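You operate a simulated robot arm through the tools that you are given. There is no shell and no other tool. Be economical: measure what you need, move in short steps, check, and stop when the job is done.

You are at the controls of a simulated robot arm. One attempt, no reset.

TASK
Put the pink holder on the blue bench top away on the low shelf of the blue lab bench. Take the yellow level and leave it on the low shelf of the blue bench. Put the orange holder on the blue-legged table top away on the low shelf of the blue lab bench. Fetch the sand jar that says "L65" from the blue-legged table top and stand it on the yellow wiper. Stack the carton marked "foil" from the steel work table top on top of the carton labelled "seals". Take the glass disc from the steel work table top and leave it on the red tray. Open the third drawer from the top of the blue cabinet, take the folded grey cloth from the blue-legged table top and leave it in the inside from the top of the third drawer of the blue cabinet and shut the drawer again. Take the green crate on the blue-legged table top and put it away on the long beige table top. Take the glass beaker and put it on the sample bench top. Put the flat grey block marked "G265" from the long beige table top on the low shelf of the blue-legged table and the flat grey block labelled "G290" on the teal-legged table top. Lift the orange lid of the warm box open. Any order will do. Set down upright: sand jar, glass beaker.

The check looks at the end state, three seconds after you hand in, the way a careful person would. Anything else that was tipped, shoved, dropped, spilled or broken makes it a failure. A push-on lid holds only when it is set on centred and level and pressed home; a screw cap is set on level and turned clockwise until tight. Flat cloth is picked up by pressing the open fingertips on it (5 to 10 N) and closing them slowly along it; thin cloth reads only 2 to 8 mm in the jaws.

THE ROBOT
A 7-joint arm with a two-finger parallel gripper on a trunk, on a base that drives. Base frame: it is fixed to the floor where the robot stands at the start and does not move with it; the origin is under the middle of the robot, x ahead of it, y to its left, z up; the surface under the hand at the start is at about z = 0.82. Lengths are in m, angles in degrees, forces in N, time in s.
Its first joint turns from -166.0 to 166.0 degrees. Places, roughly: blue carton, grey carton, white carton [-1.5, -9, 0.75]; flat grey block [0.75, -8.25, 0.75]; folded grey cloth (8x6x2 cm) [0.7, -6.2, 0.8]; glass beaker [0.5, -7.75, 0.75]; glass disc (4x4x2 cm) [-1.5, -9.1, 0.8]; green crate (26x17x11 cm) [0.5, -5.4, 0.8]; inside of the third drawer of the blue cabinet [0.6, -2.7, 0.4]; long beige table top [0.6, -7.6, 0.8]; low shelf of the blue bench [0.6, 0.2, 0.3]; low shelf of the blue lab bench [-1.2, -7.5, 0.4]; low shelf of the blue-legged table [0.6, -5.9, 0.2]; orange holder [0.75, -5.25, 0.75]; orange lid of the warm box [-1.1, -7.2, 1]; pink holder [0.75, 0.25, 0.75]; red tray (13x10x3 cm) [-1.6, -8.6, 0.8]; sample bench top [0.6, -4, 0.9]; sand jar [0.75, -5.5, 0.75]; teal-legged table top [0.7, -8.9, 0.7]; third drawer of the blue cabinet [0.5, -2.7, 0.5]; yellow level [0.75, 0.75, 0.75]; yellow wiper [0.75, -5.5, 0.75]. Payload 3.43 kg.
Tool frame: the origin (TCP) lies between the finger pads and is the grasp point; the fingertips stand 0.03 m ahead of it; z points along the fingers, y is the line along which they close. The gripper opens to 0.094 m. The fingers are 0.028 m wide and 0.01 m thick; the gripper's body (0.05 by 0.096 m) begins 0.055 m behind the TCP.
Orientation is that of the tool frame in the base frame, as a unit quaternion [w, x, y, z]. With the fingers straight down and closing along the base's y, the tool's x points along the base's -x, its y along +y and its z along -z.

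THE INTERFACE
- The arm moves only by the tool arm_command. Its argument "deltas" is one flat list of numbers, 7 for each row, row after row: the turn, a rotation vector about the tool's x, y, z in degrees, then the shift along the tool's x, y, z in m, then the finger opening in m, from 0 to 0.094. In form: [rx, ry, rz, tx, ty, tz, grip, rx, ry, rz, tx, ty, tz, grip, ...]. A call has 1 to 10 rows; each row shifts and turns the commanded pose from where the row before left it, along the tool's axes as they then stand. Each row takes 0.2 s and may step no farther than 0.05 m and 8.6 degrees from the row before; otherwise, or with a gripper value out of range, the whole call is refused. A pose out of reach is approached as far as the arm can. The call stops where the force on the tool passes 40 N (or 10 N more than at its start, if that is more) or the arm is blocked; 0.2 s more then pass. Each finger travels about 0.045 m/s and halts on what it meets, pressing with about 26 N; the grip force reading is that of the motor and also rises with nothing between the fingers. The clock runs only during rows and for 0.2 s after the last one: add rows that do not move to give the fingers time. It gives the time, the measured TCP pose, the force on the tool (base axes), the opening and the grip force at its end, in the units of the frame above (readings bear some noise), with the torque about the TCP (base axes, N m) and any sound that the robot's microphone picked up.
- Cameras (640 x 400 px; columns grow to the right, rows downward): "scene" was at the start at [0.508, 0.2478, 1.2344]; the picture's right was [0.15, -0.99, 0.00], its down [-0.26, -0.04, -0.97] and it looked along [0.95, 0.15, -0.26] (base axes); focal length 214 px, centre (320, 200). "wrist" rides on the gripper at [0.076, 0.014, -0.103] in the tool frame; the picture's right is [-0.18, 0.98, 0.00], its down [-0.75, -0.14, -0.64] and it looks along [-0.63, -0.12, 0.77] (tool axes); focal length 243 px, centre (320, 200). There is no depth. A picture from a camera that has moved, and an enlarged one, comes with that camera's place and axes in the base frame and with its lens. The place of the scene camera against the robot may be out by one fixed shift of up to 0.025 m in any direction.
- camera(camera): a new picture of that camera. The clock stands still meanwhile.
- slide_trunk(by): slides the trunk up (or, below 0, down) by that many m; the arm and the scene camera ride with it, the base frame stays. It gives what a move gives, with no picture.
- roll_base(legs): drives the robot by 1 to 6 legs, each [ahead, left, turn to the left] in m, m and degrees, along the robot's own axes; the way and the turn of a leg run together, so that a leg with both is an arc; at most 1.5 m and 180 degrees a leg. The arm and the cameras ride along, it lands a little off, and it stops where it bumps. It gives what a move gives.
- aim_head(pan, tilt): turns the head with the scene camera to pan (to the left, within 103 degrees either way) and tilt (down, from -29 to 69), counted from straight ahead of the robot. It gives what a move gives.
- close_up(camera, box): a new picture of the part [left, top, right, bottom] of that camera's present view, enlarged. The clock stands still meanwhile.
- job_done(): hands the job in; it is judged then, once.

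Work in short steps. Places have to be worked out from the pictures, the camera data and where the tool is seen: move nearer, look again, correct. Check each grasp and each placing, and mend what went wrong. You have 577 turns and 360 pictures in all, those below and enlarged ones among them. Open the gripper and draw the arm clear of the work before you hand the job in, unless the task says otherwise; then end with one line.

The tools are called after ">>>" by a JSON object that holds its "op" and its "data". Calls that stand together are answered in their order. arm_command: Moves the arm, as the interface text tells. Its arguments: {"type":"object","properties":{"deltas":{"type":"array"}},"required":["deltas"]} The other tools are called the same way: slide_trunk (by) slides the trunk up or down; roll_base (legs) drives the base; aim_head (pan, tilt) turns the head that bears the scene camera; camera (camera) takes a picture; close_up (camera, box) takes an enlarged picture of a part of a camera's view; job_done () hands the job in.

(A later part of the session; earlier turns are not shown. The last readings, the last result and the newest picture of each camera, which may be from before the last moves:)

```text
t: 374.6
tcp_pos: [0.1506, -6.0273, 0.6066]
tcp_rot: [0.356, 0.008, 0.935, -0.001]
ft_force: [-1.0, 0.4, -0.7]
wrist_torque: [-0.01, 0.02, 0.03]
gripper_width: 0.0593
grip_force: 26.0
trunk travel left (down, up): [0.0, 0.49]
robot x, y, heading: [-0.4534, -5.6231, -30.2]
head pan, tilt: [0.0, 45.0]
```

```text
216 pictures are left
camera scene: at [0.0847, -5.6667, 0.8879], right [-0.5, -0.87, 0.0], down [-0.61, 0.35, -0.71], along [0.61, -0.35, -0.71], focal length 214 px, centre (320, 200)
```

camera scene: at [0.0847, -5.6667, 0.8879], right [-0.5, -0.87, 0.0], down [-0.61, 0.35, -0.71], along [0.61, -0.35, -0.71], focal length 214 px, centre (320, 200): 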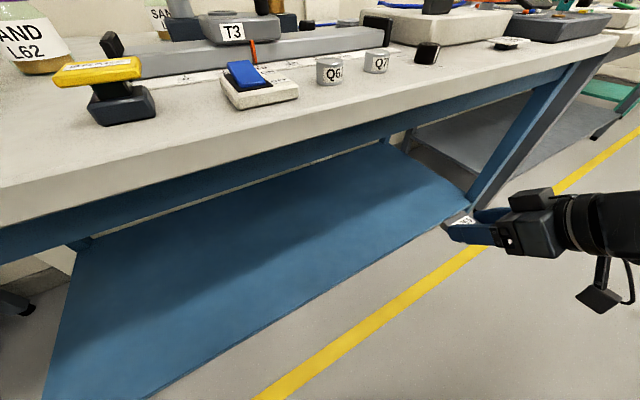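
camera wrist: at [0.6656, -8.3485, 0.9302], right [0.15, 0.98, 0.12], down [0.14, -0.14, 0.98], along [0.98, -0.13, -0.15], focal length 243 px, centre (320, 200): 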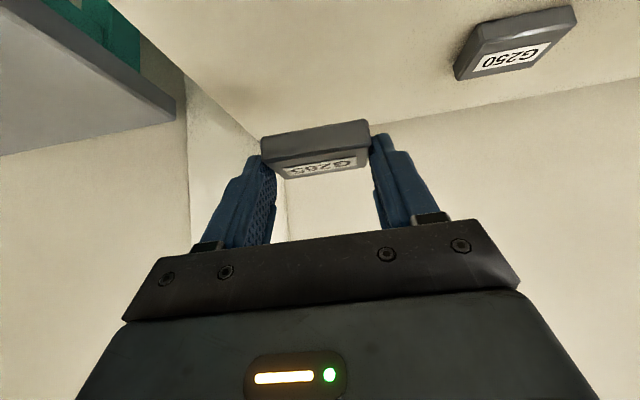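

L65 is the rear jar, noted. Now lower 10 cm and extend under the table.

>>> {"op": "arm_command", "data": {"deltas": [0, 0, 0, 0.0223, 0, 0.0248, 0.04, 0, 0, 0, 0.0223, 0, 0.0248, 0.04, 0, 0, 0, 0.0223, 0, 0.0248, 0.04, 0, 0, 0, -0.0319, 0, 0.0288, 0.04, 0, 0, 0, -0.0319, 0, 0.0288, 0.04, 0, 0, 0, -0.0319, 0, 0.0288, 0.04, 0, 0, 0, -0.0319, 0, 0.0288, 0.04, 0, 0, 0, -0.0319, 0, 0.0288, 0.04, 0, 0, 0, -0.0319, 0, 0.0288, 0.04, 0, 0, 0, -0.0319, 0, 0.0288, 0.04]}}

>>> {"op": "camera", "data": {"camera": "scene"}}

>>> {"op": "camera", "data": {"camera": "wrist"}}

```text
t: 376.8
tcp_pos: [0.4505, -6.0357, 0.5035]
tcp_rot: [0.355, 0.009, 0.935, -0.001]
ft_force: [-0.1, -0.1, -1.3]
wrist_torque: [0.0, 0.01, 0.02]
gripper_width: 0.0594
grip_force: 26.1
trunk travel left (down, up): [0.0, 0.49]
robot x, y, heading: [-0.4545, -5.6194, -30.2]
head pan, tilt: [0.0, 45.0]
```

```text
215 pictures are left
camera scene: at [0.0845, -5.6671, 0.8879], right [-0.5, -0.86, 0.0], down [-0.61, 0.36, -0.71], along [0.61, -0.35, -0.71], focal length 214 px, centre (320, 200)
```

scene: 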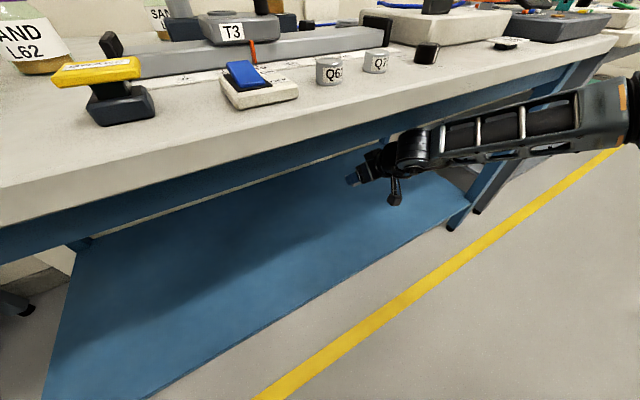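

```text
214 pictures are left
camera wrist: at [0.324, -6.0187, 0.5298], right [0.15, 0.98, 0.13], down [0.13, -0.15, 0.98], along [0.98, -0.13, -0.15], focal length 243 px, centre (320, 200)
```

wrist: 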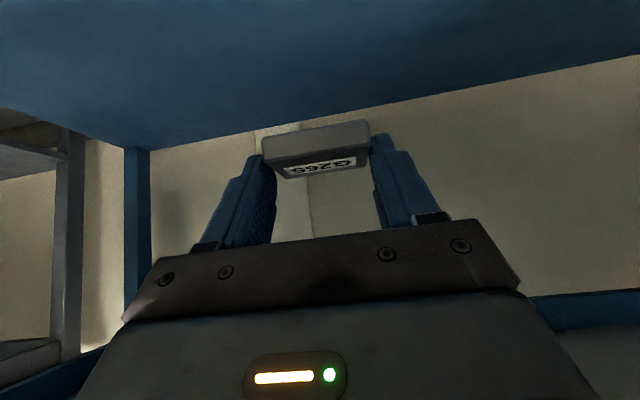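

Good. Lower 20 cm in steps and check.

>>> {"op": "arm_command", "data": {"deltas": [0, 0, 0, 0.0268, 0, 0.0297, 0.04, 0, 0, 0, 0.0268, 0, 0.0297, 0.04, 0, 0, 0, 0.0268, 0, 0.0297, 0.04, 0, 0, 0, 0.0268, 0, 0.0297, 0.04, 0, 0, 0, 0.0268, 0, 0.0297, 0.04, 0, 0, 0, 0, 0, 0, 0.04]}}

>>> {"op": "camera", "data": {"camera": "wrist"}}

>>> {"op": "camera", "data": {"camera": "scene"}}

```text
t: 378.2
tcp_pos: [0.4522, -6.0341, 0.3036]
tcp_rot: [0.356, 0.008, 0.934, -0.001]
ft_force: [-0.7, 0.4, -1.4]
wrist_torque: [0.03, 0.02, 0.04]
gripper_width: 0.0591
grip_force: 25.9
trunk travel left (down, up): [0.0, 0.49]
robot x, y, heading: [-0.4509, -5.6184, -30.0]
head pan, tilt: [0.0, 45.0]
```

```text
213 pictures are left
camera wrist: at [0.3264, -6.0176, 0.3291], right [0.15, 0.98, 0.13], down [0.13, -0.15, 0.98], along [0.98, -0.13, -0.15], focal length 243 px, centre (320, 200)
```

wrist: 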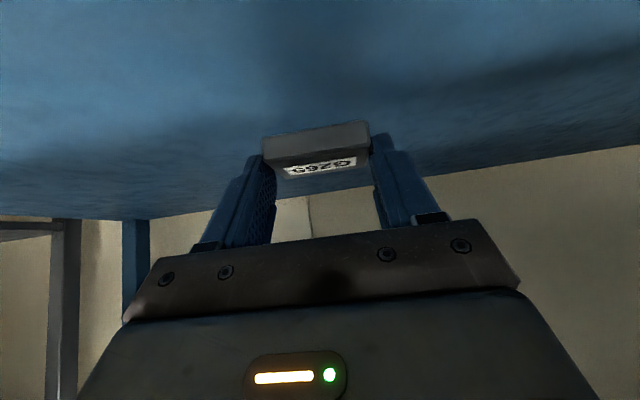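

```text
212 pictures are left
camera scene: at [0.0847, -5.6666, 0.8879], right [-0.5, -0.87, 0.0], down [-0.61, 0.35, -0.71], along [0.61, -0.35, -0.71], focal length 214 px, centre (320, 200)
```

scene: 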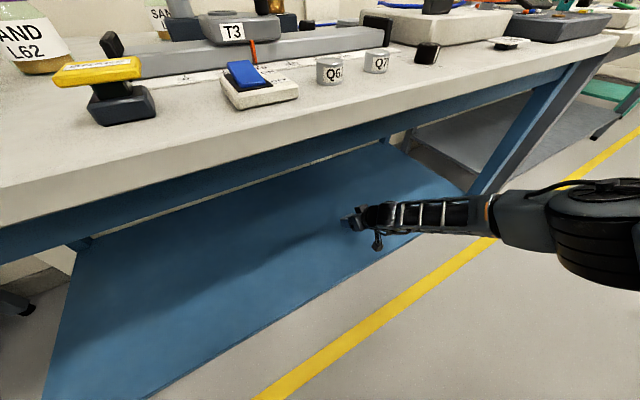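

Close to the shelf. Creep down until contact.

>>> {"op": "arm_command", "data": {"deltas": [0, 0, 0, 0.0067, 0, 0.0074, 0.04, 0, 0, 0, 0.0067, 0, 0.0074, 0.04, 0, 0, 0, 0.0047, 0, 0.0052, 0.04, 0, 0, 0, 0.0033, 0, 0.0037, 0.04, 0, 0, 0, 0.0033, 0, 0.0037, 0.04, 0, 0, 0, 0.0033, 0, 0.0037, 0.04, 0, 0, 0, 0.0033, 0, 0.0037, 0.04, 0, 0, 0, 0.0033, 0, 0.0037, 0.04, 0, 0, 0, 0.0033, 0, 0.0037, 0.04, 0, 0, 0, 0, 0, 0, 0.04]}}

```text
t: 380.4
tcp_pos: [0.451, -6.0325, 0.2521]
tcp_rot: [0.358, 0.007, 0.934, -0.001]
ft_force: [1.3, 4.0, 36.4]
wrist_torque: [-0.3, -0.3, -0.17]
gripper_width: 0.0591
grip_force: 25.6
trunk travel left (down, up): [0.0, 0.49]
robot x, y, heading: [-0.4547, -5.6165, -30.1]
head pan, tilt: [0.0, 45.0]
```

Contact (36 N). Release and rise.

>>> {"op": "arm_command", "data": {"deltas": [0, 0, 0, -0.0007, 0, -0.0007, 0.062, 0, 0, 0, 0, 0, 0, 0.07, 0, 0, 0, 0, 0, 0, 0.08, 0, 0, 0, -0.0134, 0, -0.0149, 0.09, 0, 0, 0, -0.0268, 0, -0.0297, 0.09, 0, 0, 0, -0.0268, 0, -0.0297, 0.09, 0, 0, 0, 0, 0, 0, 0.09]}}

>>> {"op": "camera", "data": {"camera": "wrist"}}

```text
t: 381.2
tcp_pos: [0.4515, -6.0282, 0.2511]
tcp_rot: [0.358, 0.006, 0.934, 0.003]
ft_force: [-19.6, 9.8, 28.5]
wrist_torque: [-0.86, 0.32, -0.7]
gripper_width: 0.075
grip_force: 0.1
trunk travel left (down, up): [0.0, 0.49]
robot x, y, heading: [-0.4516, -5.615, -30.2]
head pan, tilt: [0.0, 45.0]
stopped in row 3: the force on the tool passed its limit at 50 N (the readings are from after the stop); the commanded pose is now the measured one
```

```text
211 pictures are left
camera wrist: at [0.3255, -6.0125, 0.2769], right [0.15, 0.98, 0.13], down [0.13, -0.15, 0.98], along [0.98, -0.13, -0.15], focal length 243 px, centre (320, 200)
```

wrist: 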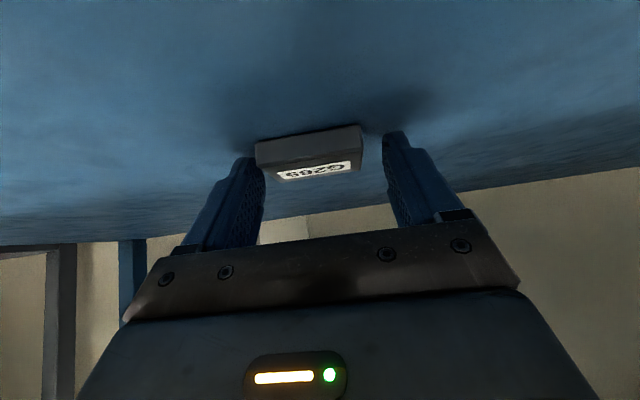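

The block rests on the shelf; fingertips were rubbing. Rise now.

>>> {"op": "arm_command", "data": {"deltas": [0, 0, 0, -0.0067, 0, -0.0074, 0.075, 0, 0, 0, -0.0134, 0, -0.0149, 0.09, 0, 0, 0, -0.0268, 0, -0.0297, 0.09, 0, 0, 0, -0.0268, 0, -0.0297, 0.09, 0, 0, 0, 0, 0, 0, 0.09]}}

>>> {"op": "camera", "data": {"camera": "wrist"}}

```text
t: 382.4
tcp_pos: [0.4529, -6.0286, 0.3605]
tcp_rot: [0.357, 0.007, 0.934, 0.001]
ft_force: [-0.7, -0.6, -0.1]
wrist_torque: [-0.02, -0.01, 0.05]
gripper_width: 0.0898
grip_force: 0.0
trunk travel left (down, up): [0.0, 0.49]
robot x, y, heading: [-0.4523, -5.6182, -30.0]
head pan, tilt: [0.0, 45.0]
```

```text
210 pictures are left
camera wrist: at [0.3263, -6.0132, 0.3855], right [0.15, 0.98, 0.13], down [0.13, -0.15, 0.98], along [0.98, -0.13, -0.15], focal length 243 px, centre (320, 200)
```

wrist: 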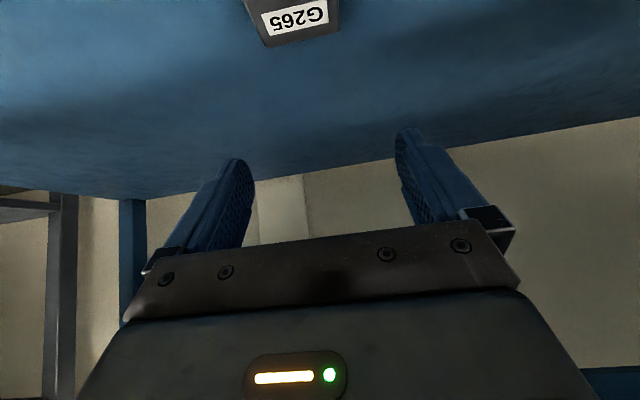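

G265 is on the shelf. Withdraw: rise, retract, raise the trunk.

>>> {"op": "arm_command", "data": {"deltas": [0, 0, 0, -0.0268, 0, -0.0297, 0.09, 0, 0, 0, -0.0268, 0, -0.0297, 0.09, 0, 0, 0, -0.0268, 0, -0.0297, 0.09, 0, 0, 0, 0.0319, 0, -0.0288, 0.09, 0, 0, 0, 0.0319, 0, -0.0288, 0.09, 0, 0, 0, 0.0319, 0, -0.0288, 0.09, 0, 0, 0, 0.0319, 0, -0.0288, 0.09, 0, 0, 0, 0.0319, 0, -0.0288, 0.09, 0, 0, 0, 0.0319, 0, -0.0288, 0.09, 0, 0, 0, 0.0319, 0, -0.0288, 0.09]}}

>>> {"op": "slide_trunk", "data": {"by": 0.4}}

>>> {"op": "arm_command", "data": {"deltas": [0, 0, 0, -0.0268, 0, -0.0297, 0.094, 0, 0, 0, -0.0268, 0, -0.0297, 0.094, 0, 0, 0, -0.0268, 0, -0.0297, 0.094]}}

>>> {"op": "roll_base", "data": {"legs": [[0, 0, 30]]}}

>>> {"op": "camera", "data": {"camera": "scene"}}

```text
t: 384.6
tcp_pos: [0.1529, -6.0259, 0.482]
tcp_rot: [0.358, 0.006, 0.934, 0.001]
ft_force: [-0.5, -0.6, -0.1]
wrist_torque: [0.01, -0.03, 0.0]
gripper_width: 0.09
grip_force: 0.0
trunk travel left (down, up): [0.0, 0.49]
robot x, y, heading: [-0.4523, -5.6183, -30.2]
head pan, tilt: [0.0, 45.0]
```

```text
t: 388.4
tcp_pos: [0.1533, -6.0272, 0.8824]
tcp_rot: [0.357, 0.007, 0.934, 0.001]
ft_force: [0.0, 0.0, 0.0]
wrist_torque: [-0.02, 0.0, 0.02]
gripper_width: 0.0902
grip_force: 0.0
trunk travel left (down, up): [-0.4, 0.09]
robot x, y, heading: [-0.4499, -5.6179, -30.2]
head pan, tilt: [0.0, 45.0]
```

```text
t: 389.2
tcp_pos: [0.1516, -6.0271, 1.001]
tcp_rot: [0.356, 0.008, 0.934, 0.001]
ft_force: [-0.1, -0.4, -0.7]
wrist_torque: [0.05, -0.04, -0.01]
gripper_width: 0.094
grip_force: 0.1
trunk travel left (down, up): [-0.4, 0.09]
robot x, y, heading: [-0.4538, -5.6191, -30.3]
head pan, tilt: [0.0, 45.0]
```

```text
t: 391.1
tcp_pos: [0.2771, -5.6595, 1.0018]
tcp_rot: [0.344, -0.242, 0.902, 0.096]
ft_force: [0.6, -0.7, -0.8]
wrist_torque: [0.02, -0.02, -0.01]
gripper_width: 0.0939
grip_force: 0.1
trunk travel left (down, up): [-0.4, 0.09]
robot x, y, heading: [-0.4496, -5.6189, 0.9]
head pan, tilt: [0.0, 45.0]
```

```text
209 pictures are left
camera scene: at [0.0419, -5.3783, 1.2879], right [0.01, -1.0, 0.0], down [-0.71, -0.01, -0.71], along [0.71, 0.01, -0.71], focal length 214 px, centre (320, 200)
```

scene: 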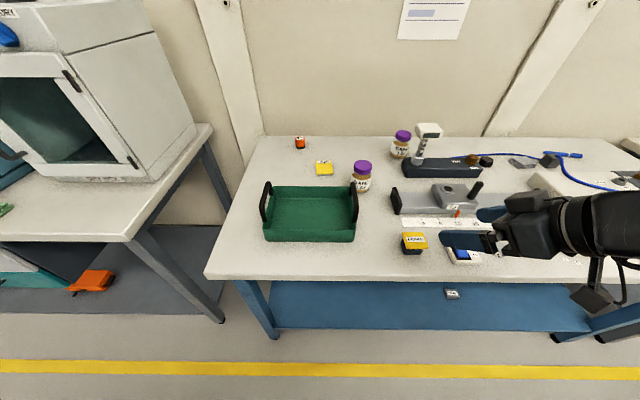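

Table layout clear; G265 visible on its shelf. Raise the hand 5 cm and drive toward the orange holder (≈(0.81, −5.26)).

>>> {"op": "arm_command", "data": {"deltas": [0, 0, 0, -0.0167, 0, -0.0186, 0.094, 0, 0, 0, -0.0167, 0, -0.0186, 0.094]}}

>>> {"op": "roll_base", "data": {"legs": [[0, 0.32, -1], [0.25, 0, 0]]}}

>>> {"op": "camera", "data": {"camera": "wrist"}}

>>> {"op": "camera", "data": {"camera": "scene"}}

```text
t: 391.7
tcp_pos: [0.2782, -5.6606, 1.0493]
tcp_rot: [0.344, -0.241, 0.902, 0.096]
ft_force: [0.1, -0.6, -0.1]
wrist_torque: [-0.02, -0.02, 0.0]
gripper_width: 0.094
grip_force: 0.1
trunk travel left (down, up): [-0.4, 0.09]
robot x, y, heading: [-0.4483, -5.6234, 0.7]
head pan, tilt: [0.0, 45.0]
```

```text
t: 395.3
tcp_pos: [0.5269, -5.3542, 1.0515]
tcp_rot: [0.344, -0.235, 0.904, 0.093]
ft_force: [-0.2, 0.0, 0.5]
wrist_torque: [0.05, -0.03, -0.01]
gripper_width: 0.0939
grip_force: 0.0
trunk travel left (down, up): [-0.4, 0.09]
robot x, y, heading: [-0.2031, -5.2981, -0.1]
head pan, tilt: [0.0, 45.0]
```

```text
208 pictures are left
camera wrist: at [0.4101, -5.4035, 1.0758], right [-0.36, 0.92, 0.13], down [0.19, -0.06, 0.98], along [0.91, 0.38, -0.15], focal length 243 px, centre (320, 200)
```

wrist: 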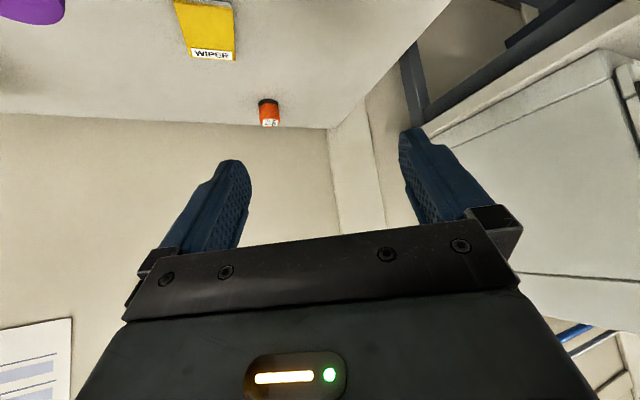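

```text
207 pictures are left
camera scene: at [0.2954, -5.0686, 1.2879], right [0.0, -1.0, 0.0], down [-0.71, 0.0, -0.71], along [0.71, 0.0, -0.71], focal length 214 px, centre (320, 200)
```

scene: 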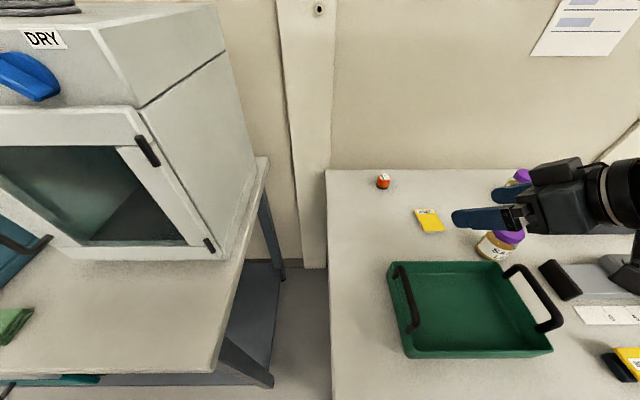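

Orange holder centre ≈ (0.822, −5.31). Drive 5 cm ahead and move the hand forward and down to just short of/above it.

>>> {"op": "roll_base", "data": {"legs": [[0.05, 0, 0]]}}

>>> {"op": "arm_command", "data": {"deltas": [0, 0, 0, -0.0156, -0.0137, 0.0362, 0.094, 0, 0, 0, -0.0156, -0.0137, 0.0362, 0.094, 0, 0, 0, -0.0156, -0.0137, 0.0362, 0.094, 0, 0, 0, -0.0156, -0.0137, 0.0362, 0.094, 0, 0, 0, -0.0156, -0.0137, 0.0362, 0.094, 0, 0, 0, -0.0156, -0.0137, 0.0362, 0.094, 0, 0, 0, 0, 0, 0, 0.094]}}

>>> {"op": "camera", "data": {"camera": "wrist"}}

```text
t: 396.2
tcp_pos: [0.578, -5.3541, 1.0506]
tcp_rot: [0.343, -0.236, 0.904, 0.094]
ft_force: [0.5, -0.7, -0.6]
wrist_torque: [0.0, -0.02, 0.01]
gripper_width: 0.0941
grip_force: 0.1
trunk travel left (down, up): [-0.4, 0.09]
robot x, y, heading: [-0.1521, -5.299, 0.1]
head pan, tilt: [0.0, 45.0]
```

```text
t: 397.8
tcp_pos: [0.8048, -5.3196, 0.9479]
tcp_rot: [0.344, -0.235, 0.904, 0.094]
ft_force: [0.5, 0.1, -0.2]
wrist_torque: [0.03, -0.01, 0.03]
gripper_width: 0.0941
grip_force: 0.1
trunk travel left (down, up): [-0.4, 0.09]
robot x, y, heading: [-0.1542, -5.3008, -0.0]
head pan, tilt: [0.0, 45.0]
```

```text
206 pictures are left
camera wrist: at [0.6875, -5.3693, 0.9733], right [-0.36, 0.92, 0.13], down [0.19, -0.06, 0.98], along [0.91, 0.38, -0.15], focal length 243 px, centre (320, 200)
```

wrist: 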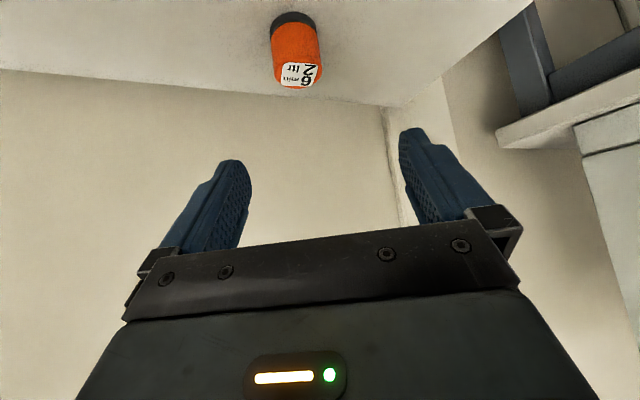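

Lower 5 cm and re-measure (table height is a bit uncertain).

>>> {"op": "arm_command", "data": {"deltas": [0, 0, 0, 0.0167, -0.003, 0.0186, 0.094, 0, 0, 0, 0.0167, -0.003, 0.0186, 0.094, 0, 0, 0, 0, 0, 0, 0.094]}}

>>> {"op": "camera", "data": {"camera": "wrist"}}

```text
t: 398.6
tcp_pos: [0.8076, -5.3262, 0.8987]
tcp_rot: [0.345, -0.235, 0.904, 0.094]
ft_force: [-0.6, -0.2, 0.5]
wrist_torque: [-0.02, -0.01, 0.01]
gripper_width: 0.0942
grip_force: 0.1
trunk travel left (down, up): [-0.4, 0.09]
robot x, y, heading: [-0.1508, -5.3036, -0.1]
head pan, tilt: [0.0, 45.0]
```

```text
205 pictures are left
camera wrist: at [0.6905, -5.3756, 0.9245], right [-0.36, 0.92, 0.13], down [0.19, -0.06, 0.98], along [0.91, 0.38, -0.15], focal length 243 px, centre (320, 200)
```

wrist: 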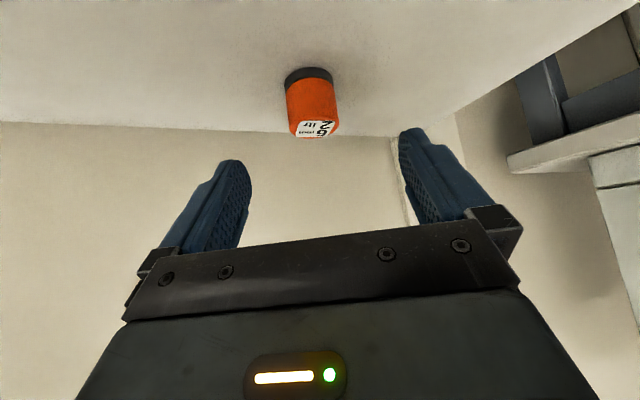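

Table z≈0.80, holder centre ≈ (0.858, −5.30). Drive 3 cm ahead and lower around it.

>>> {"op": "roll_base", "data": {"legs": [[0.03, 0, 0]]}}

>>> {"op": "arm_command", "data": {"deltas": [0, 0, 0, 0.0153, 0.0056, 0.0246, 0.094, 0, 0, 0, 0.0153, 0.0056, 0.0246, 0.094, 0, 0, 0, 0, 0, 0, 0.094]}}

>>> {"op": "camera", "data": {"camera": "wrist"}}

```text
t: 399.4
tcp_pos: [0.8381, -5.3271, 0.9003]
tcp_rot: [0.344, -0.236, 0.904, 0.094]
ft_force: [0.1, -0.2, -0.5]
wrist_torque: [-0.01, 0.01, 0.01]
gripper_width: 0.0943
grip_force: 0.1
trunk travel left (down, up): [-0.4, 0.09]
robot x, y, heading: [-0.1199, -5.2998, 0.2]
head pan, tilt: [0.0, 45.0]
```

```text
t: 400.2
tcp_pos: [0.8407, -5.3128, 0.8418]
tcp_rot: [0.345, -0.234, 0.904, 0.094]
ft_force: [0.3, -1.0, -0.5]
wrist_torque: [0.02, 0.01, 0.01]
gripper_width: 0.0939
grip_force: 0.0
trunk travel left (down, up): [-0.4, 0.09]
robot x, y, heading: [-0.1199, -5.3022, 0.0]
head pan, tilt: [0.0, 45.0]
```

```text
204 pictures are left
camera wrist: at [0.7245, -5.3607, 0.868], right [-0.36, 0.92, 0.13], down [0.19, -0.06, 0.98], along [0.91, 0.38, -0.15], focal length 243 px, centre (320, 200)
```

wrist: 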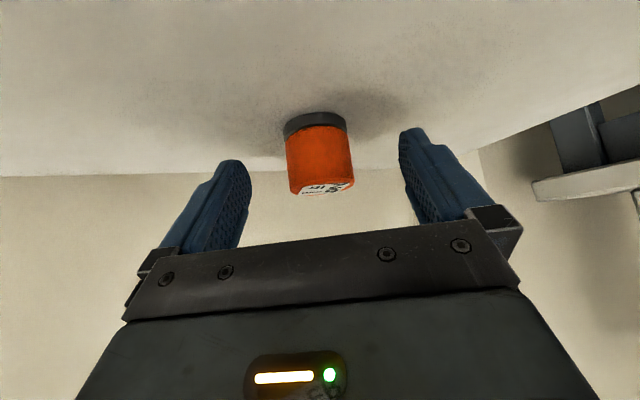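

Looks just like the pink one before its grasp; nudge 7 mm further in and close, then lift.

>>> {"op": "arm_command", "data": {"deltas": [0, 0, 0, -0.0058, 0, 0.0053, 0.094, 0, 0, 0, 0, 0, 0, 0.07, 0, 0, 0, 0, 0, 0, 0.055, 0, 0, 0, 0, 0, 0, 0.04, 0, 0, 0, 0, 0, 0, 0.025, 0, 0, 0, 0, 0, 0, 0.02, 0, 0, 0, 0, 0, 0, 0.02, 0, 0, 0, -0.0268, 0, -0.0297, 0.02, 0, 0, 0, -0.0268, 0, -0.0297, 0.02, 0, 0, 0, 0, 0, 0, 0.02]}}

>>> {"op": "camera", "data": {"camera": "wrist"}}

```text
t: 402.4
tcp_pos: [0.8495, -5.3092, 0.9231]
tcp_rot: [0.344, -0.235, 0.904, 0.093]
ft_force: [0.2, -0.1, 0.0]
wrist_torque: [0.01, 0.01, 0.03]
gripper_width: 0.0383
grip_force: 26.1
trunk travel left (down, up): [-0.4, 0.09]
robot x, y, heading: [-0.1203, -5.3019, -0.0]
head pan, tilt: [0.0, 45.0]
```

```text
203 pictures are left
camera wrist: at [0.7321, -5.3582, 0.9483], right [-0.36, 0.92, 0.13], down [0.19, -0.06, 0.98], along [0.91, 0.38, -0.15], focal length 243 px, centre (320, 200)
```

wrist: 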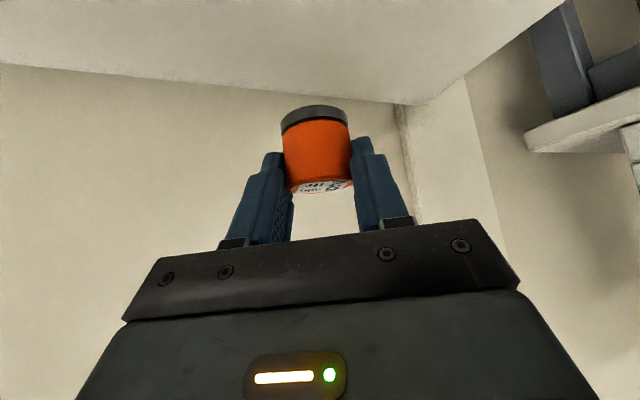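

Orange holder held. Raise, fold, back out, and drive to the lab bench as with the pink one.

>>> {"op": "arm_command", "data": {"deltas": [0, 0, 0, -0.0268, 0, -0.0297, 0.02, 0, 0, 0, -0.0268, 0, -0.0297, 0.02, 0, 0, 0, -0.0268, 0, -0.0297, 0.02, 0, 0, 0, 0.0271, 0.0204, -0.0241, 0.02, 0, 0, 0, 0.0271, 0.0204, -0.0241, 0.02, 0, 0, 0, 0.0271, 0.0204, -0.0241, 0.02, 0, 0, 0, 0.0271, 0.0204, -0.0241, 0.02, 0, 0, 0, 0.0271, 0.0204, -0.0241, 0.02, 0, 0, 0, 0.0271, 0.0204, -0.0241, 0.02]}}

>>> {"op": "roll_base", "data": {"legs": [[-0.28, 0, 0], [0, 0, -90], [1.25, 0.15, 0]]}}

```text
t: 404.4
tcp_pos: [0.5975, -5.3094, 1.0424]
tcp_rot: [0.344, -0.235, 0.904, 0.093]
ft_force: [-0.6, 0.4, -1.0]
wrist_torque: [-0.02, 0.01, 0.0]
gripper_width: 0.0384
grip_force: 25.9
trunk travel left (down, up): [-0.4, 0.09]
robot x, y, heading: [-0.1207, -5.301, -0.2]
head pan, tilt: [0.0, 45.0]
```

```text
t: 416.2
tcp_pos: [-0.2767, -7.2755, 1.0417]
tcp_rot: [0.309, 0.476, 0.804, -0.178]
ft_force: [-1.1, 0.8, -0.5]
wrist_torque: [0.03, -0.03, 0.03]
gripper_width: 0.0379
grip_force: 25.8
trunk travel left (down, up): [-0.4, 0.09]
robot x, y, heading: [-0.2599, -6.5593, -90.7]
head pan, tilt: [0.0, 45.0]
```

>>> {"op": "roll_base", "data": {"legs": [[0, 0, -60], [0, 0, -59.3], [-0.33, 0.5, 0]]}}

>>> {"op": "camera", "data": {"camera": "scene"}}

```text
t: 424.9
tcp_pos: [-0.8434, -6.8136, 1.0408]
tcp_rot: [0.004, 0.934, 0.0, -0.356]
ft_force: [-0.1, -0.1, -0.3]
wrist_torque: [-0.02, -0.01, -0.01]
gripper_width: 0.0379
grip_force: 26.2
trunk travel left (down, up): [-0.4, 0.09]
robot x, y, heading: [-0.2182, -7.1677, 150.7]
head pan, tilt: [0.0, 45.0]
```

```text
202 pictures are left
camera scene: at [-0.7691, -7.093, 1.2879], right [0.49, 0.87, 0.0], down [0.62, -0.34, -0.71], along [-0.62, 0.34, -0.71], focal length 214 px, centre (320, 200)
```

scene: 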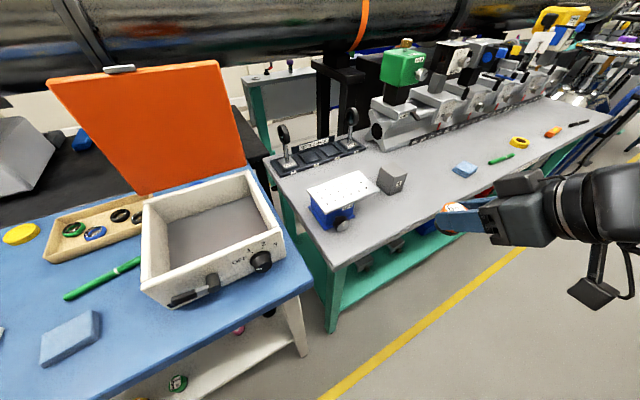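

Lid still open. Continue to y≈−7.74, then lower the trunk.

>>> {"op": "roll_base", "data": {"legs": [[-0.285, 0.5, -0.5]]}}

>>> {"op": "slide_trunk", "data": {"by": -0.2}}

>>> {"op": "slide_trunk", "data": {"by": -0.2}}

>>> {"op": "aim_head", "data": {"pan": 30, "tilt": 50}}

>>> {"op": "camera", "data": {"camera": "scene"}}

```text
t: 428.1
tcp_pos: [-0.8366, -7.3847, 1.0414]
tcp_rot: [0.005, 0.934, 0.0, -0.357]
ft_force: [0.3, 0.7, -0.2]
wrist_torque: [-0.02, -0.04, 0.0]
gripper_width: 0.038
grip_force: 26.4
trunk travel left (down, up): [-0.4, 0.09]
robot x, y, heading: [-0.2125, -7.7422, 150.8]
head pan, tilt: [0.0, 45.0]
```

```text
t: 430.3
tcp_pos: [-0.8362, -7.3842, 0.8409]
tcp_rot: [0.005, 0.934, 0.001, -0.357]
ft_force: [0.3, 1.8, -0.7]
wrist_torque: [-0.01, -0.02, -0.02]
gripper_width: 0.0378
grip_force: 26.1
trunk travel left (down, up): [-0.2, 0.29]
robot x, y, heading: [-0.2116, -7.7399, 151.0]
head pan, tilt: [0.0, 45.0]
```

```text
t: 432.5
tcp_pos: [-0.8361, -7.3845, 0.6419]
tcp_rot: [0.004, 0.934, 0.001, -0.356]
ft_force: [0.2, -0.2, -1.1]
wrist_torque: [0.03, -0.03, 0.02]
gripper_width: 0.0379
grip_force: 25.6
trunk travel left (down, up): [0.0, 0.49]
robot x, y, heading: [-0.213, -7.7408, 151.0]
head pan, tilt: [0.0, 45.0]
```

```text
t: 433.4
tcp_pos: [-0.8371, -7.3841, 0.6421]
tcp_rot: [0.005, 0.934, 0.001, -0.358]
ft_force: [-0.9, 0.2, -0.7]
wrist_torque: [0.01, -0.01, 0.01]
gripper_width: 0.038
grip_force: 25.4
trunk travel left (down, up): [0.0, 0.49]
robot x, y, heading: [-0.216, -7.7406, 151.0]
head pan, tilt: [30.0, 50.0]
```

```text
201 pictures are left
camera scene: at [-0.7689, -7.7053, 0.881], right [-0.01, 1.0, 0.0], down [0.77, 0.01, -0.64], along [-0.64, -0.01, -0.77], focal length 214 px, centre (320, 200)
```

scene: 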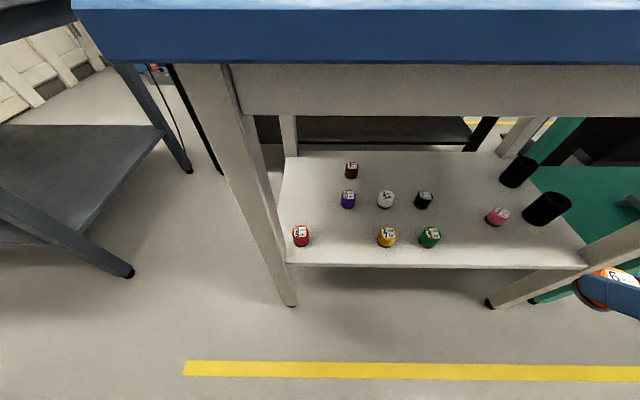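

Orange goes midway between green and pink: target y≈−7.36. Lower and extend in.

>>> {"op": "arm_command", "data": {"deltas": [0, 0, 0, 0.0268, 0, 0.0297, 0.02, 0, 0, 0, 0.0268, 0, 0.0297, 0.02, 0, 0, 0, 0.0268, 0, 0.0297, 0.02, 0, 0, 0, -0.0265, -0.004, 0.0237, 0.02, 0, 0, 0, -0.0265, -0.004, 0.0237, 0.02, 0, 0, 0, -0.0265, -0.004, 0.0237, 0.02, 0, 0, 0, -0.0265, -0.004, 0.0237, 0.02, 0, 0, 0, -0.0265, -0.004, 0.0237, 0.02, 0, 0, 0, -0.0265, -0.004, 0.0237, 0.02, 0, 0, 0, 0, 0, 0, 0.02]}}

>>> {"op": "camera", "data": {"camera": "wrist"}}

>>> {"op": "camera", "data": {"camera": "scene"}}

```text
t: 435.6
tcp_pos: [-1.0498, -7.365, 0.5212]
tcp_rot: [0.005, 0.935, 0.002, -0.356]
ft_force: [0.7, 0.0, -0.9]
wrist_torque: [0.02, -0.01, 0.05]
gripper_width: 0.0378
grip_force: 26.0
trunk travel left (down, up): [0.0, 0.49]
robot x, y, heading: [-0.2103, -7.7389, 150.8]
head pan, tilt: [30.0, 50.0]
```

```text
200 pictures are left
camera wrist: at [-0.9259, -7.3779, 0.5472], right [-0.13, -0.98, 0.13], down [-0.13, 0.15, 0.98], along [-0.98, 0.11, -0.15], focal length 243 px, centre (320, 200)
```

wrist: 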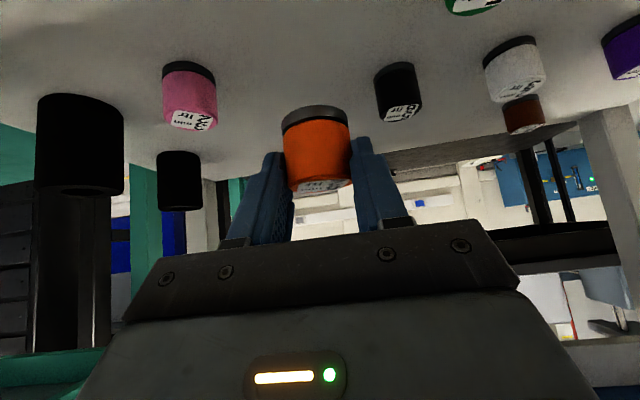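

```text
199 pictures are left
camera scene: at [-0.7689, -7.7054, 0.881], right [-0.02, 1.0, 0.0], down [0.77, 0.01, -0.64], along [-0.64, -0.01, -0.77], focal length 214 px, centre (320, 200)
```

scene: 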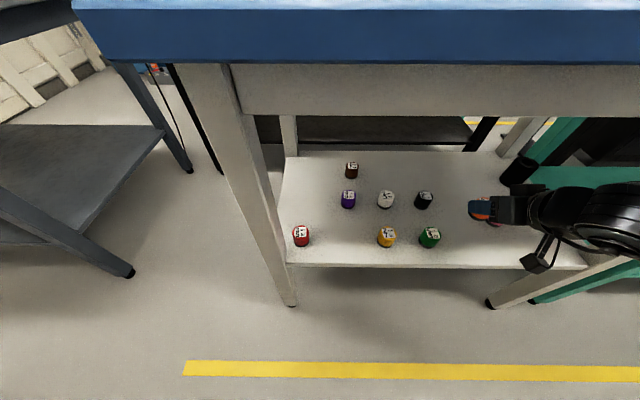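

Good spacing on all sides. Lower and creep to contact.

>>> {"op": "arm_command", "data": {"deltas": [0, 0, 0, 0.0201, 0, 0.0223, 0.02, 0, 0, 0, 0.0134, 0, 0.0149, 0.02, 0, 0, 0, 0.0067, 0, 0.0074, 0.02, 0, 0, 0, 0.0034, 0, 0.0037, 0.02, 0, 0, 0, 0.0027, 0, 0.003, 0.02, 0, 0, 0, 0.0027, 0, 0.003, 0.02, 0, 0, 0, 0.0027, 0, 0.003, 0.02, 0, 0, 0, 0.0027, 0, 0.003, 0.02, 0, 0, 0, 0.0027, 0, 0.003, 0.02, 0, 0, 0, 0, 0, 0, 0.02]}}

```text
t: 437.8
tcp_pos: [-1.0488, -7.3619, 0.4383]
tcp_rot: [0.005, 0.933, 0.001, -0.359]
ft_force: [-5.3, 1.9, 18.6]
wrist_torque: [0.21, 0.33, 0.0]
gripper_width: 0.0384
grip_force: 26.7
trunk travel left (down, up): [0.0, 0.49]
robot x, y, heading: [-0.2166, -7.7454, 150.9]
head pan, tilt: [30.0, 50.0]
```

Contact. Release with limited opening, rise, look.

>>> {"op": "arm_command", "data": {"deltas": [0, 0, 0, 0, 0, 0, 0.045, 0, 0, 0, 0, 0, 0, 0.055, 0, 0, 0, 0, 0, 0, 0.06, 0, 0, 0, -0.0134, 0, -0.0149, 0.06, 0, 0, 0, -0.0268, 0, -0.0297, 0.06, 0, 0, 0, -0.0134, 0, -0.0149, 0.06, 0, 0, 0, 0, 0, 0, 0.06]}}

>>> {"op": "camera", "data": {"camera": "wrist"}}

```text
t: 439.4
tcp_pos: [-1.05, -7.3618, 0.5163]
tcp_rot: [0.004, 0.934, 0.001, -0.356]
ft_force: [-0.3, 0.4, 0.1]
wrist_torque: [-0.03, -0.01, 0.02]
gripper_width: 0.0602
grip_force: 0.0
trunk travel left (down, up): [0.0, 0.49]
robot x, y, heading: [-0.2098, -7.7405, 150.7]
head pan, tilt: [30.0, 50.0]
```

```text
198 pictures are left
camera wrist: at [-0.9262, -7.3761, 0.5413], right [-0.13, -0.98, 0.13], down [-0.13, 0.15, 0.98], along [-0.98, 0.11, -0.15], focal length 243 px, centre (320, 200)
```

wrist: 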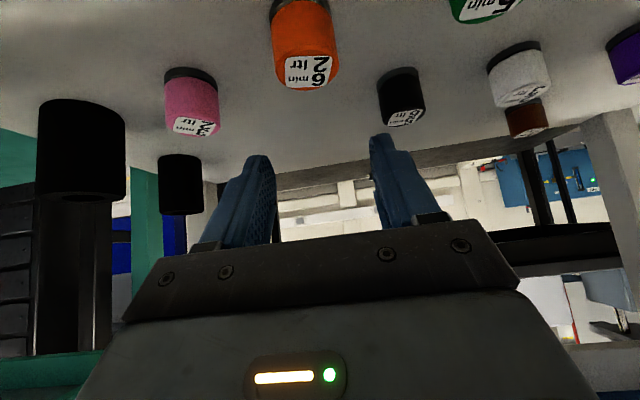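

Pink and orange both stand on the shelf. Withdraw, raise, un-pitch and undo the yaw; then turn around to the beige table for the beaker.

>>> {"op": "arm_command", "data": {"deltas": [0, 0, 0, 0.0265, 0.004, -0.0237, 0.06, 0, 0, 0, 0.0265, 0.004, -0.0237, 0.06, 0, 0, 0, 0.0265, 0.004, -0.0237, 0.06, 0, 0, 0, 0.0265, 0.004, -0.0237, 0.06, 0, 0, 0, 0.0265, 0.004, -0.0237, 0.06, 0, 0, 0, 0.0265, 0.004, -0.0237, 0.06]}}

>>> {"op": "slide_trunk", "data": {"by": 0.39}}

>>> {"op": "arm_command", "data": {"deltas": [0, 8.4, 0, 0, 0, -0.02, 0.094, 0, 8.4, 0, 0, 0, -0.02, 0.094, 0, 8.4, 0, 0, 0, -0.02, 0.094, 0, 8.4, 0, 0, 0, -0.02, 0.094, 0, 8.4, 0, 0, 0, -0.02, 0.094, 0, 0, 7.5, 0, 0, 0, 0.094, 0, 0, 7.5, 0, 0, 0, 0.094, 0, 0, 7.5, 0, 0, 0, 0.094, 0, 0, 7.5, 0, 0, 0, 0.094]}}

```text
t: 440.8
tcp_pos: [-0.8352, -7.3856, 0.5154]
tcp_rot: [0.004, 0.934, 0.001, -0.357]
ft_force: [0.1, -0.5, -0.1]
wrist_torque: [0.01, 0.0, 0.02]
gripper_width: 0.0599
grip_force: 0.0
trunk travel left (down, up): [0.0, 0.49]
robot x, y, heading: [-0.2089, -7.7408, 151.0]
head pan, tilt: [30.0, 50.0]
```

```text
t: 444.6
tcp_pos: [-0.8341, -7.3843, 0.906]
tcp_rot: [0.005, 0.934, 0.001, -0.357]
ft_force: [-0.8, 0.7, -0.4]
wrist_torque: [0.02, 0.01, -0.05]
gripper_width: 0.0602
grip_force: 0.0
trunk travel left (down, up): [-0.39, 0.1]
robot x, y, heading: [-0.211, -7.7386, 151.0]
head pan, tilt: [30.0, 50.0]
```

```text
t: 446.6
tcp_pos: [-0.795, -7.385, 0.9945]
tcp_rot: [0.003, 0.966, -0.258, 0.002]
ft_force: [0.0, 0.3, 0.3]
wrist_torque: [0.0, 0.0, -0.01]
gripper_width: 0.0937
grip_force: 0.2
trunk travel left (down, up): [-0.39, 0.1]
robot x, y, heading: [-0.2117, -7.742, 151.0]
head pan, tilt: [30.0, 50.0]
```

Now raise, pull back from the table behind, and turn to face the beige table.

>>> {"op": "arm_command", "data": {"deltas": [0, 0, 0, 0, 0, -0.04, 0.094, 0, 0, 0, 0, 0, -0.04, 0.094]}}

>>> {"op": "roll_base", "data": {"legs": [[0.15, 0.08, 0], [0, 0, -75], [0, 0, -76]]}}

>>> {"op": "aim_head", "data": {"pan": 0, "tilt": 40}}

>>> {"op": "camera", "data": {"camera": "scene"}}

```text
t: 447.2
tcp_pos: [-0.7924, -7.383, 1.0742]
tcp_rot: [0.003, 0.967, -0.257, 0.003]
ft_force: [-0.1, 0.3, -0.2]
wrist_torque: [-0.02, -0.02, -0.02]
gripper_width: 0.0938
grip_force: 0.1
trunk travel left (down, up): [-0.39, 0.1]
robot x, y, heading: [-0.2099, -7.7397, 151.0]
head pan, tilt: [30.0, 50.0]
```

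```text
t: 455.2
tcp_pos: [0.296, -7.7738, 1.0734]
tcp_rot: [-0.003, 0.011, 1.0, 0.003]
ft_force: [0.7, 0.2, -0.1]
wrist_torque: [0.01, -0.03, -0.01]
gripper_width: 0.0941
grip_force: 0.2
trunk travel left (down, up): [-0.39, 0.1]
robot x, y, heading: [-0.3845, -7.7375, -0.7]
head pan, tilt: [30.0, 50.0]
```

```text
t: 456.1
tcp_pos: [0.2973, -7.7728, 1.0742]
tcp_rot: [-0.003, 0.011, 1.0, 0.002]
ft_force: [-0.6, 0.1, 0.1]
wrist_torque: [0.01, 0.02, -0.04]
gripper_width: 0.0941
grip_force: 0.1
trunk travel left (down, up): [-0.39, 0.1]
robot x, y, heading: [-0.3893, -7.7352, -0.7]
head pan, tilt: [0.0, 40.0]
```

```text
197 pictures are left
camera scene: at [0.1193, -7.5086, 1.2851], right [-0.01, -1.0, 0.0], down [-0.64, 0.01, -0.77], along [0.77, -0.01, -0.64], focal length 214 px, centre (320, 200)
```

scene: 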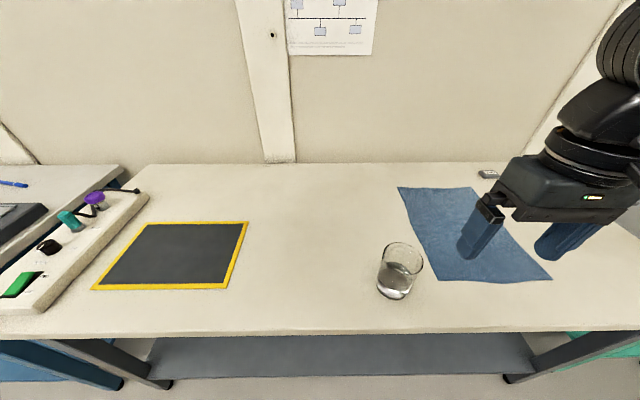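

Beaker (with some liquid) at about (0.37, −7.66), ~8 cm wide. Move above it and measure with the wrist camera.

>>> {"op": "arm_command", "data": {"deltas": [0, 0, 0, -0.02, 0.028, 0, 0.094, 0, 0, 0, -0.02, 0.028, 0, 0.094, 0, 0, 0, -0.02, 0.028, 0, 0.094, 0, 0, 0, -0.015, 0.028, 0, 0.094, 0, 0, 0, 0, 0, 0, 0.094]}}

>>> {"op": "camera", "data": {"camera": "wrist"}}

>>> {"op": "camera", "data": {"camera": "scene"}}

```text
t: 457.3
tcp_pos: [0.3751, -7.664, 1.0745]
tcp_rot: [-0.003, 0.01, 1.0, 0.002]
ft_force: [0.3, 0.6, 1.2]
wrist_torque: [0.0, -0.01, -0.03]
gripper_width: 0.094
grip_force: 0.1
trunk travel left (down, up): [-0.39, 0.1]
robot x, y, heading: [-0.3838, -7.737, -0.5]
head pan, tilt: [0.0, 40.0]
```

```text
196 pictures are left
camera wrist: at [0.2992, -7.6483, 1.1771], right [0.2, 0.98, 0.0], down [0.75, -0.16, 0.64], along [0.62, -0.13, -0.77], focal length 243 px, centre (320, 200)
```

wrist: 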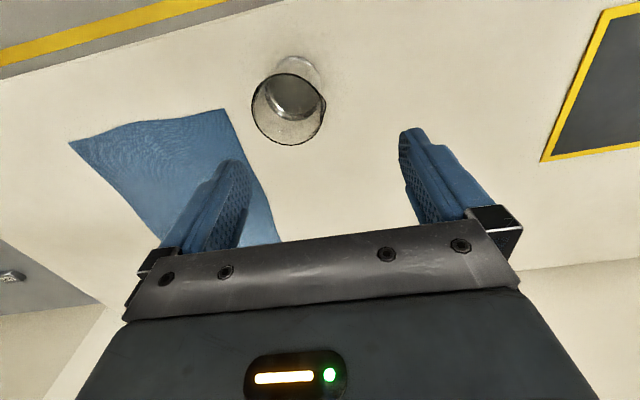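

```text
195 pictures are left
camera scene: at [0.1192, -7.5086, 1.2851], right [-0.01, -1.0, 0.0], down [-0.64, 0.01, -0.77], along [0.77, -0.01, -0.64], focal length 214 px, centre (320, 200)
```

scene: 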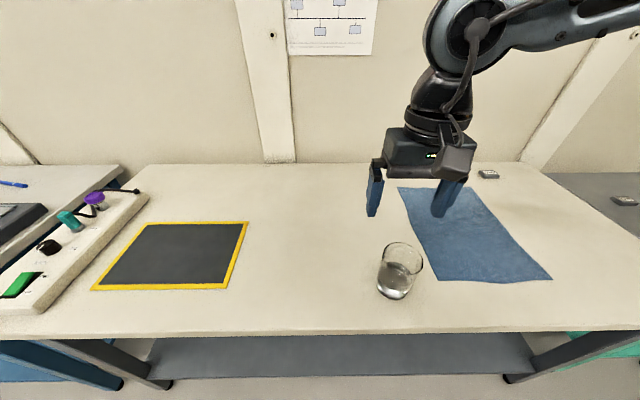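

Beaker centre (0.379, −7.699), rim z≈0.91. Shift and descend to just above the rim, re-check centring.

>>> {"op": "arm_command", "data": {"deltas": [0, 0, 0, -0.002, -0.0175, 0.03, 0.094, 0, 0, 0, -0.002, -0.0175, 0.03, 0.094, 0, 0, 0, 0, 0, 0.04, 0.094, 0, 0, 0, 0, 0, 0, 0.094]}}

>>> {"op": "camera", "data": {"camera": "wrist"}}

```text
t: 458.3
tcp_pos: [0.3756, -7.6964, 0.9747]
tcp_rot: [-0.001, 0.01, 1.0, 0.003]
ft_force: [0.4, -0.2, 0.6]
wrist_torque: [-0.01, -0.01, 0.01]
gripper_width: 0.0942
grip_force: 0.0
trunk travel left (down, up): [-0.39, 0.1]
robot x, y, heading: [-0.3869, -7.7372, -0.7]
head pan, tilt: [0.0, 40.0]
```

```text
194 pictures are left
camera wrist: at [0.2995, -7.6816, 1.0772], right [0.2, 0.98, 0.0], down [0.75, -0.16, 0.64], along [0.62, -0.13, -0.77], focal length 243 px, centre (320, 200)
```

wrist: 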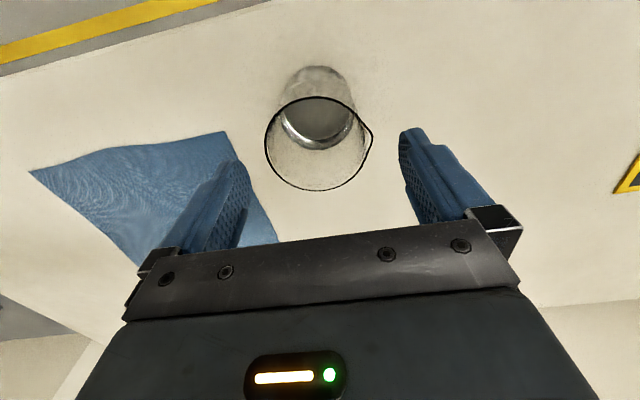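

Centre by (3, −2.5) mm and descend slowly to z≈0.878 (palm stays above the rim).

>>> {"op": "arm_command", "data": {"deltas": [0, 0, 0, -0.003, -0.0025, 0.0, 0.094, 0, 0, 0, 0, 0, 0.025, 0.094, 0, 0, 0, 0, 0, 0.025, 0.094, 0, 0, 0, 0, 0, 0.025, 0.094, 0, 0, 0, 0, 0, 0.02, 0.094, 0, 0, 0, 0, 0, 0, 0.094]}}

>>> {"op": "camera", "data": {"camera": "wrist"}}

>>> {"op": "close_up", "data": {"camera": "scene", "box": [330, 170, 490, 320]}}

```text
t: 459.7
tcp_pos: [0.3791, -7.6997, 0.8797]
tcp_rot: [-0.004, 0.011, 1.0, 0.003]
ft_force: [-0.5, -0.4, 0.2]
wrist_torque: [0.0, 0.0, -0.01]
gripper_width: 0.094
grip_force: 0.0
trunk travel left (down, up): [-0.39, 0.1]
robot x, y, heading: [-0.3843, -7.7388, -0.4]
head pan, tilt: [0.0, 40.0]
```

```text
193 pictures are left
camera wrist: at [0.3028, -7.6842, 0.9824], right [0.2, 0.98, 0.0], down [0.75, -0.16, 0.64], along [0.62, -0.13, -0.77], focal length 243 px, centre (320, 200)
```

wrist: 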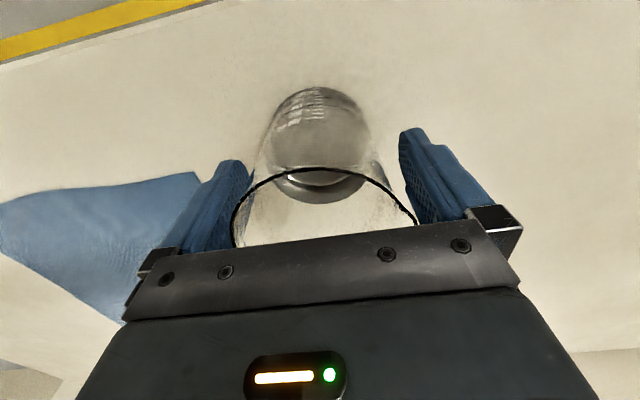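

```text
2.67 times, centred on (410, 245) of scene
camera zoom: at [0.1193, -7.5087, 1.2852], right [-0.01, -1.0, 0.0], down [-0.64, 0.01, -0.77], along [0.77, -0.01, -0.64], focal length 572 px, centre (80, 80)
```

zoom: 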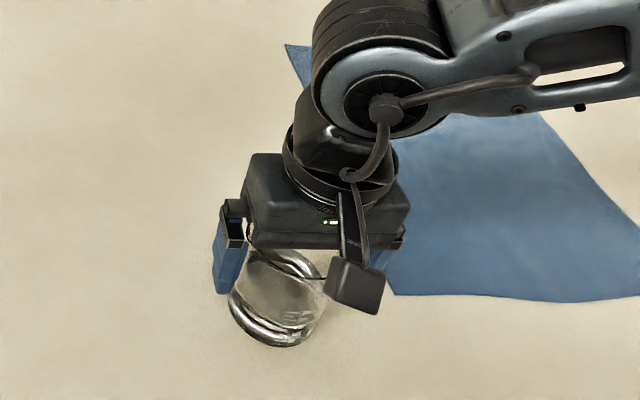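

The pour spout points to about +y, right where one finger would press. I rotate the tool −45° in place so the fingers avoid the spout.

>>> {"op": "arm_command", "data": {"deltas": [0, 0, -7.5, 0, 0, 0, 0.094, 0, 0, -7.5, 0, 0, 0, 0.094, 0, 0, -7.5, 0, 0, 0, 0.094, 0, 0, -7.5, 0, 0, 0, 0.094, 0, 0, -7.5, 0, 0, 0, 0.094, 0, 0, -7.5, 0, 0, 0, 0.094, 0, 0, 0, 0, 0, 0, 0.094]}}

>>> {"op": "camera", "data": {"camera": "wrist"}}

```text
t: 461.3
tcp_pos: [0.3789, -7.7001, 0.8798]
tcp_rot: [-0.001, -0.375, 0.927, 0.004]
ft_force: [0.9, -0.1, 0.3]
wrist_torque: [0.02, 0.02, -0.01]
gripper_width: 0.0941
grip_force: 0.1
trunk travel left (down, up): [-0.39, 0.1]
robot x, y, heading: [-0.3861, -7.7344, -0.2]
head pan, tilt: [0.0, 40.0]
```

```text
191 pictures are left
camera wrist: at [0.3139, -7.7427, 0.9814], right [-0.55, 0.84, 0.01], down [0.65, 0.42, 0.64], along [0.53, 0.36, -0.77], focal length 243 px, centre (320, 200)
```

wrist: 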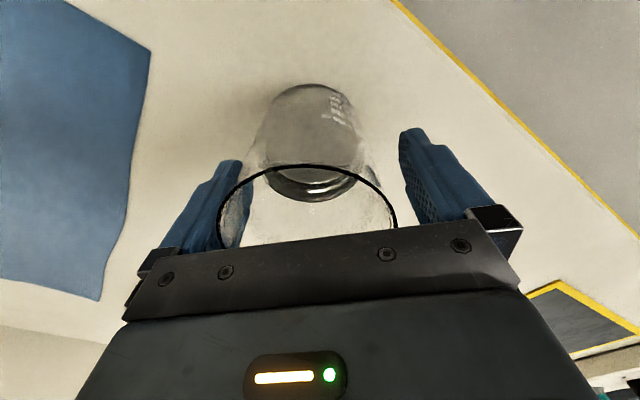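

Fingers now clear of the spout. Shift 2 mm to centre, and close slowly.

>>> {"op": "arm_command", "data": {"deltas": [0, 0, 0, 0, -0.002, 0, 0.094, 0, 0, 0, 0, 0, 0, 0.088, 0, 0, 0, 0, 0, 0, 0.084, 0, 0, 0, 0, 0, 0, 0.08, 0, 0, 0, 0, 0, 0, 0.077, 0, 0, 0, 0, 0, 0, 0.074, 0, 0, 0, 0, 0, 0, 0.07, 0, 0, 0, 0, 0, 0, 0.066, 0, 0, 0, 0, 0, 0, 0.062, 0, 0, 0, 0, 0, 0, 0.06]}}

>>> {"op": "camera", "data": {"camera": "wrist"}}

```text
t: 463.5
tcp_pos: [0.3804, -7.7012, 0.8787]
tcp_rot: [-0.003, -0.373, 0.928, 0.004]
ft_force: [0.5, -0.6, 0.7]
wrist_torque: [-0.02, 0.07, -0.03]
gripper_width: 0.0812
grip_force: 26.1
trunk travel left (down, up): [-0.39, 0.1]
robot x, y, heading: [-0.3851, -7.7349, -0.8]
head pan, tilt: [0.0, 40.0]
```

```text
190 pictures are left
camera wrist: at [0.3151, -7.7442, 0.9817], right [-0.55, 0.84, 0.01], down [0.65, 0.42, 0.64], along [0.53, 0.36, -0.77], focal length 243 px, centre (320, 200)
```

wrist: 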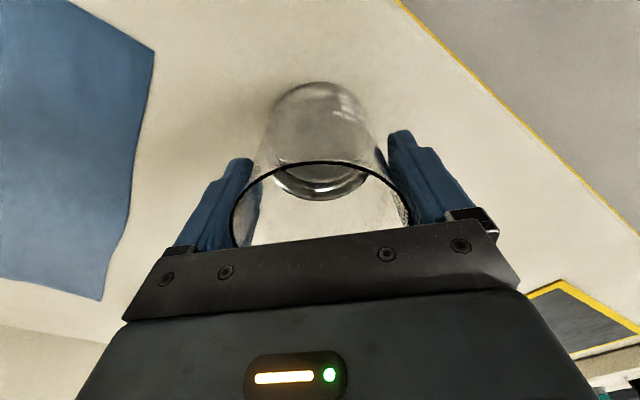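

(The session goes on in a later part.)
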